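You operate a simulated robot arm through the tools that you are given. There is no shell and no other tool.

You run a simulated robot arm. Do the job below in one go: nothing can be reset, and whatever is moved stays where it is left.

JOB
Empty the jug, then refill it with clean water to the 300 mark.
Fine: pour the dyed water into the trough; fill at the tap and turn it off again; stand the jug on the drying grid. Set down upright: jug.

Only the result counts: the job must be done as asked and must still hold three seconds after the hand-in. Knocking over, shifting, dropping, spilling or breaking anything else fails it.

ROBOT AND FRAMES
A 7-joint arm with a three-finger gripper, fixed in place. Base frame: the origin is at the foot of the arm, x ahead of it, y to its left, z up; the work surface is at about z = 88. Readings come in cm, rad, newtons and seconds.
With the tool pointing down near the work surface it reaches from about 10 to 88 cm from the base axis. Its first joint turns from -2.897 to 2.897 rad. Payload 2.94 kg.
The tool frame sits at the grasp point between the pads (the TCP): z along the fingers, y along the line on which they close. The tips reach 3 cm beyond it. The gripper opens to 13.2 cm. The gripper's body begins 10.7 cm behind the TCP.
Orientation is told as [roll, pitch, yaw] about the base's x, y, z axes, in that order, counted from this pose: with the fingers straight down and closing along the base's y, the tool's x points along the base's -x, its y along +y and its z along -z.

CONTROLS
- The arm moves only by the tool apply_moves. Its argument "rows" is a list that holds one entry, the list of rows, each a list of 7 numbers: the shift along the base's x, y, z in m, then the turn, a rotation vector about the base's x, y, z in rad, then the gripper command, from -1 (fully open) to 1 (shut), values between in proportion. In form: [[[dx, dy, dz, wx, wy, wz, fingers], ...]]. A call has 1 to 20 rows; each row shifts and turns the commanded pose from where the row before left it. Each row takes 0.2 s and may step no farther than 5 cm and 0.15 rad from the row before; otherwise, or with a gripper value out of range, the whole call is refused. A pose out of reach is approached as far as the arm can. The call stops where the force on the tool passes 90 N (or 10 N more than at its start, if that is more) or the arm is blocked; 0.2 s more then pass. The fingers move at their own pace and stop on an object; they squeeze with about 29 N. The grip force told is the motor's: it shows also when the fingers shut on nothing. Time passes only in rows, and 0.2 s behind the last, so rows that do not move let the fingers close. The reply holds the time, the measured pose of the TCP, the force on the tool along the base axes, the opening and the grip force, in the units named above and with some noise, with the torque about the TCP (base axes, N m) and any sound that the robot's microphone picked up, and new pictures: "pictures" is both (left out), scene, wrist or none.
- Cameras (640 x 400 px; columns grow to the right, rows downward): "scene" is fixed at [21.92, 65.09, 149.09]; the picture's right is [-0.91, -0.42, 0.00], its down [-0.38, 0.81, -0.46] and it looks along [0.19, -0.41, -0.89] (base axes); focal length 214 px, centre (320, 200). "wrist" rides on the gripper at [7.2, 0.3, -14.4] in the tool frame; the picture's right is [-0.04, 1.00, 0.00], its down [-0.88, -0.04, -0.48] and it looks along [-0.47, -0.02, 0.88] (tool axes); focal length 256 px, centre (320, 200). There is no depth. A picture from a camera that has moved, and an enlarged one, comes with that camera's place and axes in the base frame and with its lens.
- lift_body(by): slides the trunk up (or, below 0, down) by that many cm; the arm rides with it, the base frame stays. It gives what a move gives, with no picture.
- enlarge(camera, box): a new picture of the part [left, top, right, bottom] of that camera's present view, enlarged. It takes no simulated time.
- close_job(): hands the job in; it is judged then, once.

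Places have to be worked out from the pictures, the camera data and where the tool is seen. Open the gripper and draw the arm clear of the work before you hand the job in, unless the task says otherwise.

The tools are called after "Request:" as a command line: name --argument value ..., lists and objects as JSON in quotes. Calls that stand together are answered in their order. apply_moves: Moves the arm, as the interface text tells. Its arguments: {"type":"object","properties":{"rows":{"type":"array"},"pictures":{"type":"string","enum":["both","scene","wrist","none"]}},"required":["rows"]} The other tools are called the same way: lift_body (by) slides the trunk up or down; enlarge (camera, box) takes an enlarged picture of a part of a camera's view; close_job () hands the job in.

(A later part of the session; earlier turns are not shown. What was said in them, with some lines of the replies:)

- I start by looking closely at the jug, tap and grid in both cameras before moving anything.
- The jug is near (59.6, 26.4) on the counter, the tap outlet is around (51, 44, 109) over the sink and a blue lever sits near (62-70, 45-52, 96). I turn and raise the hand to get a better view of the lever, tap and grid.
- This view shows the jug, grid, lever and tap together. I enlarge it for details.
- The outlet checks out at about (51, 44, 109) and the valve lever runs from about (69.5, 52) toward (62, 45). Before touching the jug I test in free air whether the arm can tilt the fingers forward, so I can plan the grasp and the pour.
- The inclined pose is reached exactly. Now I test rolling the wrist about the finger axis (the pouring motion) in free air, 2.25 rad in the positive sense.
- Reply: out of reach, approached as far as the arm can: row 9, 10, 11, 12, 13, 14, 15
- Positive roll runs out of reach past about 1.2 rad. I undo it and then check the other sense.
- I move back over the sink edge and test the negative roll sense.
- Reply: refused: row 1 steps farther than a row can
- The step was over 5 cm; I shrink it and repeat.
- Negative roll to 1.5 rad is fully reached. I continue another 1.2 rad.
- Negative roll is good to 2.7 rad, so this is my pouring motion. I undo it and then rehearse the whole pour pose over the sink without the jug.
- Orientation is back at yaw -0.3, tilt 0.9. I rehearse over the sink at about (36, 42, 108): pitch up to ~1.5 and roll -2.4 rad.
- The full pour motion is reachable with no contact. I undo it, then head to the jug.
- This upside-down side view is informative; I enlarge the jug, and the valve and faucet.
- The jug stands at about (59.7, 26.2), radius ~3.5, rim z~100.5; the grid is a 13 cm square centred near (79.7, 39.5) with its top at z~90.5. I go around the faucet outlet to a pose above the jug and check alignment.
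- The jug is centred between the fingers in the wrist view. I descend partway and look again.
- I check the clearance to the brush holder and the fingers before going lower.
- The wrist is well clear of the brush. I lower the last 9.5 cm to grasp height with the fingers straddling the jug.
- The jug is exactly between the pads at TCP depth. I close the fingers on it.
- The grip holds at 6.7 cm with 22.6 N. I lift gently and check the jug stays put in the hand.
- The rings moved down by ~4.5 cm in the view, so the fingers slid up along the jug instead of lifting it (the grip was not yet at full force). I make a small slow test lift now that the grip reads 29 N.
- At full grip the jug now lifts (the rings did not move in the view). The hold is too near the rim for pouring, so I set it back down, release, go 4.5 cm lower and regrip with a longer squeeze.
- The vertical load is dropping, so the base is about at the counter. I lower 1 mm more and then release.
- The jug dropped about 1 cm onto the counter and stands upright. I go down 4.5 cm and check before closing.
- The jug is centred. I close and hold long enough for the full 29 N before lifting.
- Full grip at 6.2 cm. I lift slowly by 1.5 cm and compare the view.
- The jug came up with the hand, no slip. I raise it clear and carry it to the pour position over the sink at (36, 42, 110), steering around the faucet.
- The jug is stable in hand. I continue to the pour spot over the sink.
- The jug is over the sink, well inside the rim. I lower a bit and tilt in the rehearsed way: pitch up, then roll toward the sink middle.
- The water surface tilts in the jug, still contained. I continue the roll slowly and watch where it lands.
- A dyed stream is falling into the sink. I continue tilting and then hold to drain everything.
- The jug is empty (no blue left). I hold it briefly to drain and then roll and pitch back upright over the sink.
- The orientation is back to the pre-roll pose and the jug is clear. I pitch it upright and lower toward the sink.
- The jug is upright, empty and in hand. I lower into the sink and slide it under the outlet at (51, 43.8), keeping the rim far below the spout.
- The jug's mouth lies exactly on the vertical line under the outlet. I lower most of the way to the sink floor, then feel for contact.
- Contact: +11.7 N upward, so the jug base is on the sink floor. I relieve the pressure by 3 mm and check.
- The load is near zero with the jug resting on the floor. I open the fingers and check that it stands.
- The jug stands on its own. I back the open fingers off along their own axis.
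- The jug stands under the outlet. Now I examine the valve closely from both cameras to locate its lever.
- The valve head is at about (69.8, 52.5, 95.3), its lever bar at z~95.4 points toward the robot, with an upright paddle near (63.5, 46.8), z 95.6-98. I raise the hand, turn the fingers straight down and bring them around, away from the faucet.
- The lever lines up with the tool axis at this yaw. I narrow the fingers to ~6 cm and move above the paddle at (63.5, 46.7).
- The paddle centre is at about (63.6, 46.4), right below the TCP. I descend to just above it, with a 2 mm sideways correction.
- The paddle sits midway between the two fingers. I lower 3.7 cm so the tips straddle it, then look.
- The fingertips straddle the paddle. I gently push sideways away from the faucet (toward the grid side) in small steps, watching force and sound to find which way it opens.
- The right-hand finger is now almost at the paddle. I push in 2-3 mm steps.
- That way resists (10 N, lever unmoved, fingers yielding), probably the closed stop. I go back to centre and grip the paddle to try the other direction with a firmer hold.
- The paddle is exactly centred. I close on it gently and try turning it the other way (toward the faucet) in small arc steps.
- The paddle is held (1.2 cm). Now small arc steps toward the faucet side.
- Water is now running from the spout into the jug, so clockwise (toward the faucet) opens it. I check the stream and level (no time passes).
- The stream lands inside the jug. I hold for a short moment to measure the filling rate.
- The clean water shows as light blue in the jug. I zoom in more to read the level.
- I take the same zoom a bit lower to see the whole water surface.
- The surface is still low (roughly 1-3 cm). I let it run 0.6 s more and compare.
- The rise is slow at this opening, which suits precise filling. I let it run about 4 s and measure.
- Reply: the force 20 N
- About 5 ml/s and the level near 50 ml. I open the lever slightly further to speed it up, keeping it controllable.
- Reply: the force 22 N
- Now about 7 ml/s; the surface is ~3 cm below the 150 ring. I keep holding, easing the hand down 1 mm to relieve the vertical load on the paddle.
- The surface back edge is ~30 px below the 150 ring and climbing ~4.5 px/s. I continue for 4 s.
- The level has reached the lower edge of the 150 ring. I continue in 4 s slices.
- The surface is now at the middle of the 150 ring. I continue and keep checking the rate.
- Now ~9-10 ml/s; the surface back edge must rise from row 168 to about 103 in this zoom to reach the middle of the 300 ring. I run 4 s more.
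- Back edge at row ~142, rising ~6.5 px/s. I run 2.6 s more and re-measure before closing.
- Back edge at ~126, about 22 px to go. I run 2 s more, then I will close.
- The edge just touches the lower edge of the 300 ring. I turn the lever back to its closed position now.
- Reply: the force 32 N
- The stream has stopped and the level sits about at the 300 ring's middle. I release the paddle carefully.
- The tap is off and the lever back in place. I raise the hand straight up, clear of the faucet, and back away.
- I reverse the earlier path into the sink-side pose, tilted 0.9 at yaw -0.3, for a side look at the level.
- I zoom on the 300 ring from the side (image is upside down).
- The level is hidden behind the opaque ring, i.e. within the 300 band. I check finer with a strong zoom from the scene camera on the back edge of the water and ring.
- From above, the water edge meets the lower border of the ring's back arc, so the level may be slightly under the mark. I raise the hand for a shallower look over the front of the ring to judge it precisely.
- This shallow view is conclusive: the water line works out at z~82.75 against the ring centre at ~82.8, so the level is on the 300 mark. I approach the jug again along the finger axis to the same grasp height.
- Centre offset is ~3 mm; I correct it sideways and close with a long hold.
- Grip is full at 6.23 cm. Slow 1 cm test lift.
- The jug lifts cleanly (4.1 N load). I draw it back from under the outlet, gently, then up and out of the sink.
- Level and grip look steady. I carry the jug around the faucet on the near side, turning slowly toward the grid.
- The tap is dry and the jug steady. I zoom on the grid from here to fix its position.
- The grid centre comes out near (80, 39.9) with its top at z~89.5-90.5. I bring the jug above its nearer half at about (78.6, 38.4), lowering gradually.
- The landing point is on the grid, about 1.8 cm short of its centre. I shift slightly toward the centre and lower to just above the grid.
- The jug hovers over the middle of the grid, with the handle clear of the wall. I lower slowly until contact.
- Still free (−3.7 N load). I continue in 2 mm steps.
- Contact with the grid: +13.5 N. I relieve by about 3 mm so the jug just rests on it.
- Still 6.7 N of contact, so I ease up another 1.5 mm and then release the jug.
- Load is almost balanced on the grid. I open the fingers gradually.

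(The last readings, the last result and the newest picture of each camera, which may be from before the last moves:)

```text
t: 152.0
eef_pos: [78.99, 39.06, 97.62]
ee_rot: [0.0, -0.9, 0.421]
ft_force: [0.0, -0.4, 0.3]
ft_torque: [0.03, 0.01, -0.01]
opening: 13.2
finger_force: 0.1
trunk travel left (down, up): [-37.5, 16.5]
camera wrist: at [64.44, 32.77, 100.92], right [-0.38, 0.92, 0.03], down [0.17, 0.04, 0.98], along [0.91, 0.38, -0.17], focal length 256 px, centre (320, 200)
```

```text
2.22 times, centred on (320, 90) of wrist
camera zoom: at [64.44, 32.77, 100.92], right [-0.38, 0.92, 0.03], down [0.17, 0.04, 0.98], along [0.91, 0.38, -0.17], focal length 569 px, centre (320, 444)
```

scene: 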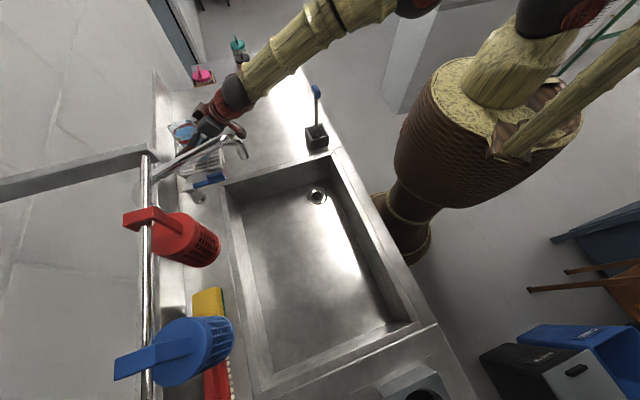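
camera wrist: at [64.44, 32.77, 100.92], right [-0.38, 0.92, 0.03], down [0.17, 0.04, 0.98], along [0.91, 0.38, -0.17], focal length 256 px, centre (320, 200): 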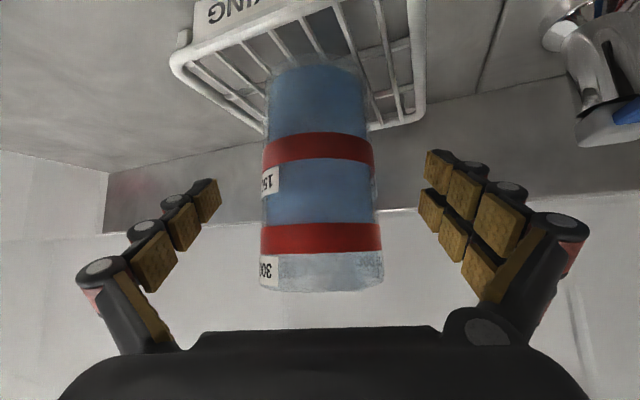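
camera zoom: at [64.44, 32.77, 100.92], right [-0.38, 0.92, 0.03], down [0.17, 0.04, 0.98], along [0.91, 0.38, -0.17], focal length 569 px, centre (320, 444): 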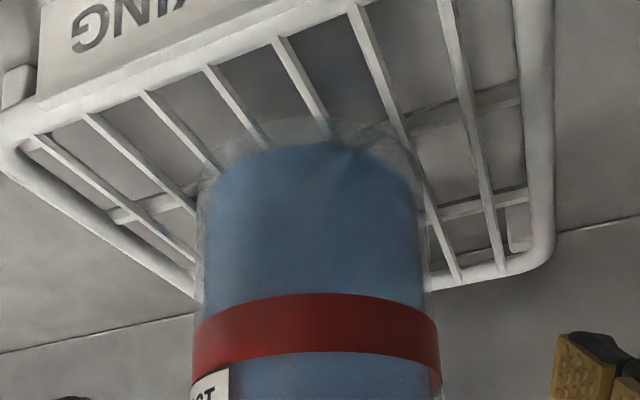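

The jug stands on the grid. I withdraw the open fingers back along their axis, then up and away.

Request:
apply_moves --rows '[[[-0.0107, -0.0048, 0.0093, 0, 0, 0, -1], [-0.0214, -0.0096, 0.0187, 0, 0, 0, -1], [-0.0214, -0.0096, 0.0187, 0, 0, 0, -1], [-0.0214, -0.0096, 0.0187, 0, 0, 0, -1], [-0.0214, -0.0096, 0.0187, 0, 0, 0, -1], [-0.0214, -0.0096, 0.0187, 0, 0, 0, -1], [-0.015, -0.01, 0.03, 0, 0, 0, -1], [-0.015, -0.01, 0.03, 0, 0, 0, -1], [-0.02, -0.012, 0.03, 0, 0, 0, -1], [-0.02, -0.012, 0.03, 0, 0, 0, -1], [0, 0, 0, 0, 0, 0, -1]]]' --pictures "both"

Request:
enlarge --camera "scene" --box '[140, 100, 300, 220]'

Request:
enlarge --camera "wrist" --box '[240, 0, 460, 140]'

```text
t: 154.4
eef_pos: [60.0, 29.13, 119.68]
ee_rot: [0.001, -0.901, 0.422]
ft_force: [-0.1, -0.3, 1.8]
ft_torque: [-0.01, 0.01, -0.01]
opening: 13.17
finger_force: 0.1
trunk travel left (down, up): [-37.5, 16.5]
camera wrist: at [45.59, 22.95, 123.01], right [-0.38, 0.92, 0.03], down [0.17, 0.04, 0.98], along [0.91, 0.38, -0.17], focal length 256 px, centre (320, 200)
```

scene: 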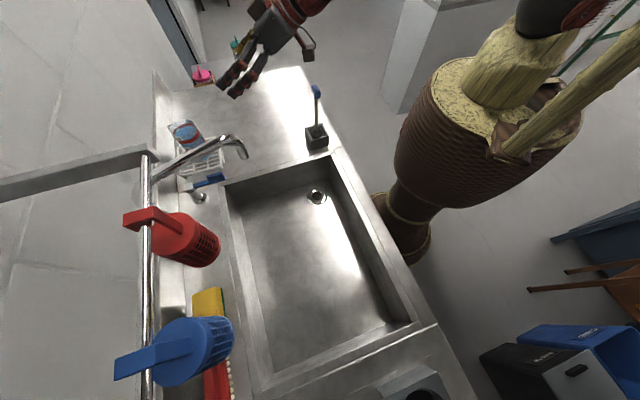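
wrist: 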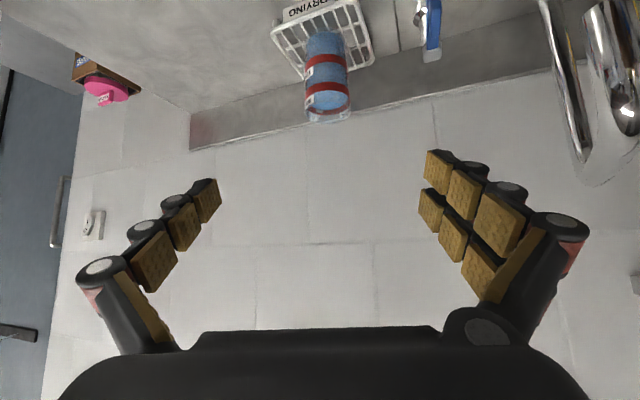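

```text
3.33 times, centred on (220, 160) of scene
camera zoom: at [21.92, 65.09, 149.09], right [-0.91, -0.42, 0.0], down [-0.38, 0.81, -0.46], along [0.19, -0.41, -0.89], focal length 715 px, centre (653, 333)
```

zoom: 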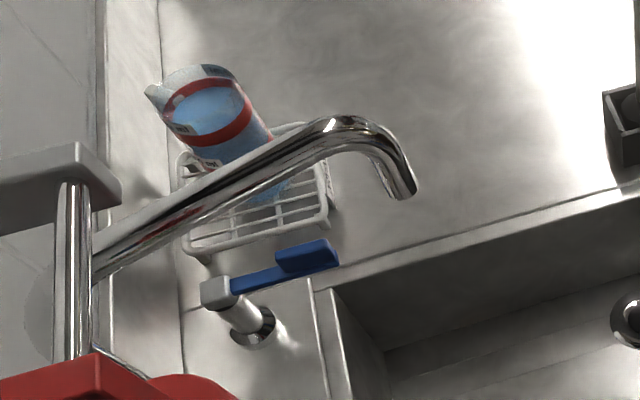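

```text
2.86 times, centred on (350, 70) of wrist
camera zoom: at [45.59, 22.95, 123.01], right [-0.38, 0.92, 0.03], down [0.17, 0.04, 0.98], along [0.91, 0.38, -0.17], focal length 731 px, centre (234, 571)
```

zoom: 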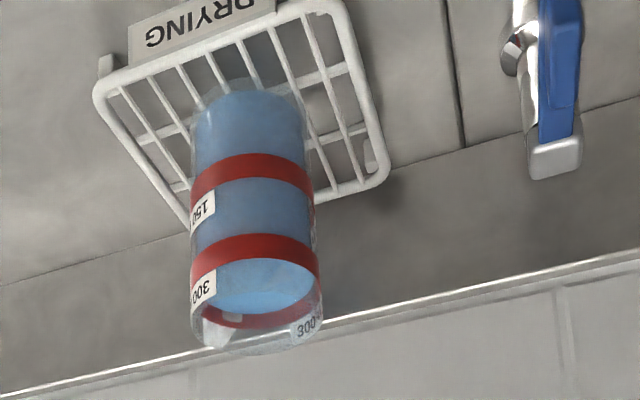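

The jug stands upright on the grid, filled to the 300 ring. I compare the lever with its original position and check the level once more.

Request:
enlarge --camera "scene" --box '[170, 150, 240, 210]'

Request:
enlarge --camera "wrist" --box '[295, 60, 365, 130]'

Request:
enlarge --camera "scene" --box '[220, 120, 310, 240]'

```text
6.67 times, centred on (205, 180) of scene
camera zoom: at [21.92, 65.09, 149.09], right [-0.91, -0.42, 0.0], down [-0.38, 0.81, -0.46], along [0.19, -0.41, -0.89], focal length 1430 px, centre (1087, 333)
```

zoom: 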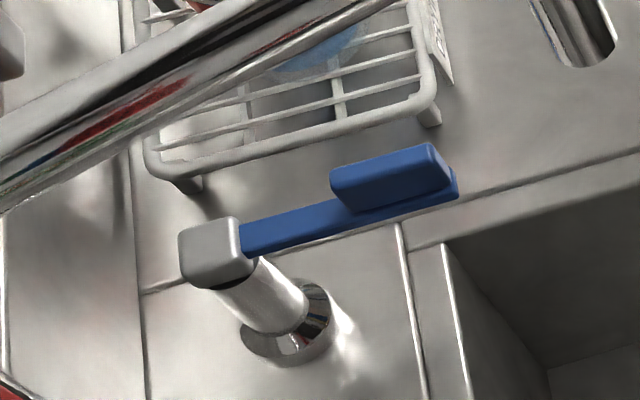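

```text
5.71 times, centred on (330, 95) of wrist
camera zoom: at [45.59, 22.95, 123.01], right [-0.38, 0.92, 0.03], down [0.17, 0.04, 0.98], along [0.91, 0.38, -0.17], focal length 1463 px, centre (263, 800)
```

zoom: 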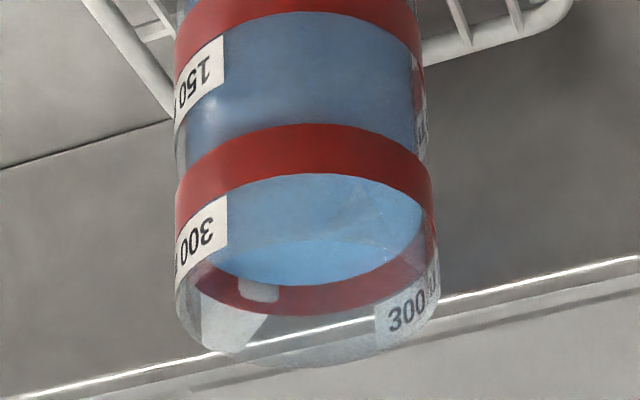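

```text
3.33 times, centred on (265, 180) of scene
camera zoom: at [21.92, 65.09, 149.09], right [-0.91, -0.42, 0.0], down [-0.38, 0.81, -0.46], along [0.19, -0.41, -0.89], focal length 715 px, centre (503, 267)
```

zoom: 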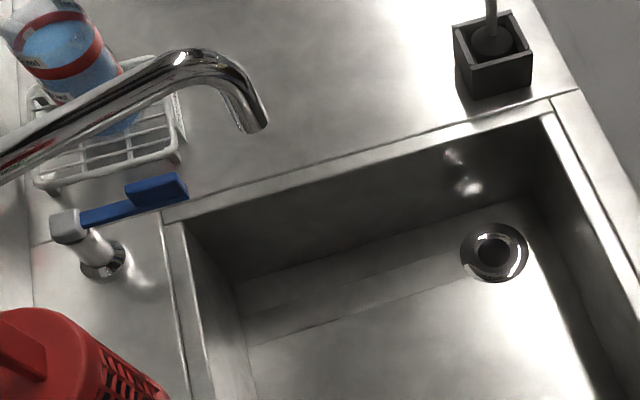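

The lever is exactly as at the start, the spout is dry, and grid and brush are unmoved. I draw the arm farther back, let a moment pass, and take a last look.

Request:
apply_moves --rows '[[[-0.02, -0.012, 0.02, 0, 0, 0, -1], [-0.025, -0.015, 0.02, 0, 0, 0, -1], [-0.025, -0.015, 0.02, 0, 0, 0, -1], [-0.025, -0.015, 0.01, 0, 0, 0, -1], [0, 0, 0, 0, 0, 0, -1], [0, 0, 0, 0, 0, 0, -1], [0, 0, 0, 0, 0, 0, -1], [0, 0, 0, 0, 0, 0, -1], [0, 0, 0, 0, 0, 0, -1], [0, 0, 0, 0, 0, 0, -1], [0, 0, 0, 0, 0, 0, -1], [0, 0, 0, 0, 0, 0, -1]]]' --pictures "both"

Request:
enlarge --camera "scene" --box '[150, 100, 270, 210]'

```text
t: 157.0
eef_pos: [50.7, 23.31, 126.75]
ee_rot: [-0.002, -0.9, 0.423]
ft_force: [0.3, -0.2, -1.1]
ft_torque: [0.02, 0.0, 0.01]
opening: 13.19
finger_force: 0.0
trunk travel left (down, up): [-37.5, 16.5]
camera wrist: at [36.27, 17.18, 130.15], right [-0.38, 0.92, 0.03], down [0.17, 0.04, 0.98], along [0.91, 0.38, -0.17], focal length 256 px, centre (320, 200)
```

scene: 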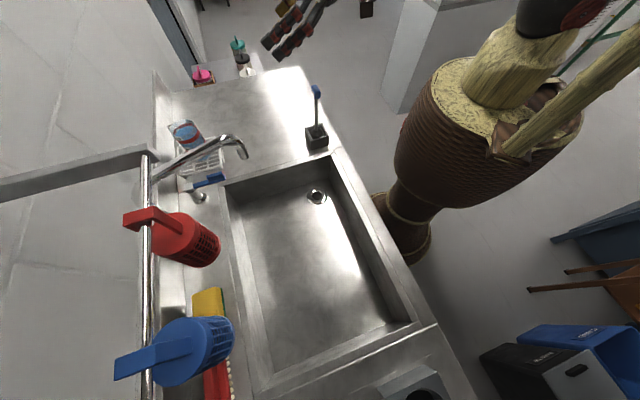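
wrist: 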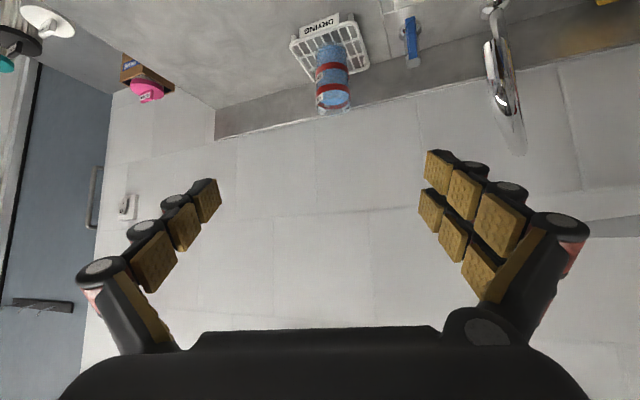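

```text
3.64 times, centred on (210, 155) of scene
camera zoom: at [21.92, 65.09, 149.09], right [-0.91, -0.42, 0.0], down [-0.38, 0.81, -0.46], along [0.19, -0.41, -0.89], focal length 780 px, centre (720, 364)
```

zoom: 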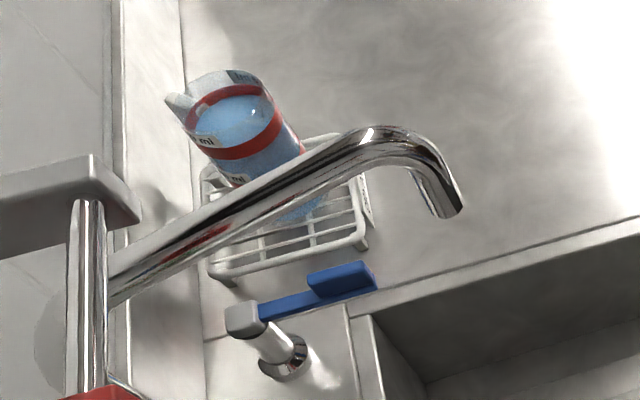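

The jug is standing steadily upright on the drying grid, filled to the 300 ring with clean water. The tap is off, the gripper is open and the arm is clear, so I hand the job in.

Request:
close_job

```text
The job is handed in.
```

The job is handed in. The jug was emptied into the trough, refilled with clean water, and stands upright on the drying grid.

- **Fill level:** by my last measurement from the wrist camera, the water line sits within about 1 mm of the middle of the 300 ring. I took the middle of that ring as the mark, since the ring is about 1.4 cm tall and opaque.
- **Tap:** the lever is back in its original position and the spout is dry.
- **Surroundings:** the grid and brush holder look unmoved, and all the water I saw leave the jug or the tap went into the trough or the jug.
- **One slip:** during the first pick-up the jug dropped about 1 cm back onto the counter. It stayed upright, and the wrist picture showed no spill. I regripped it lower and it held after that.
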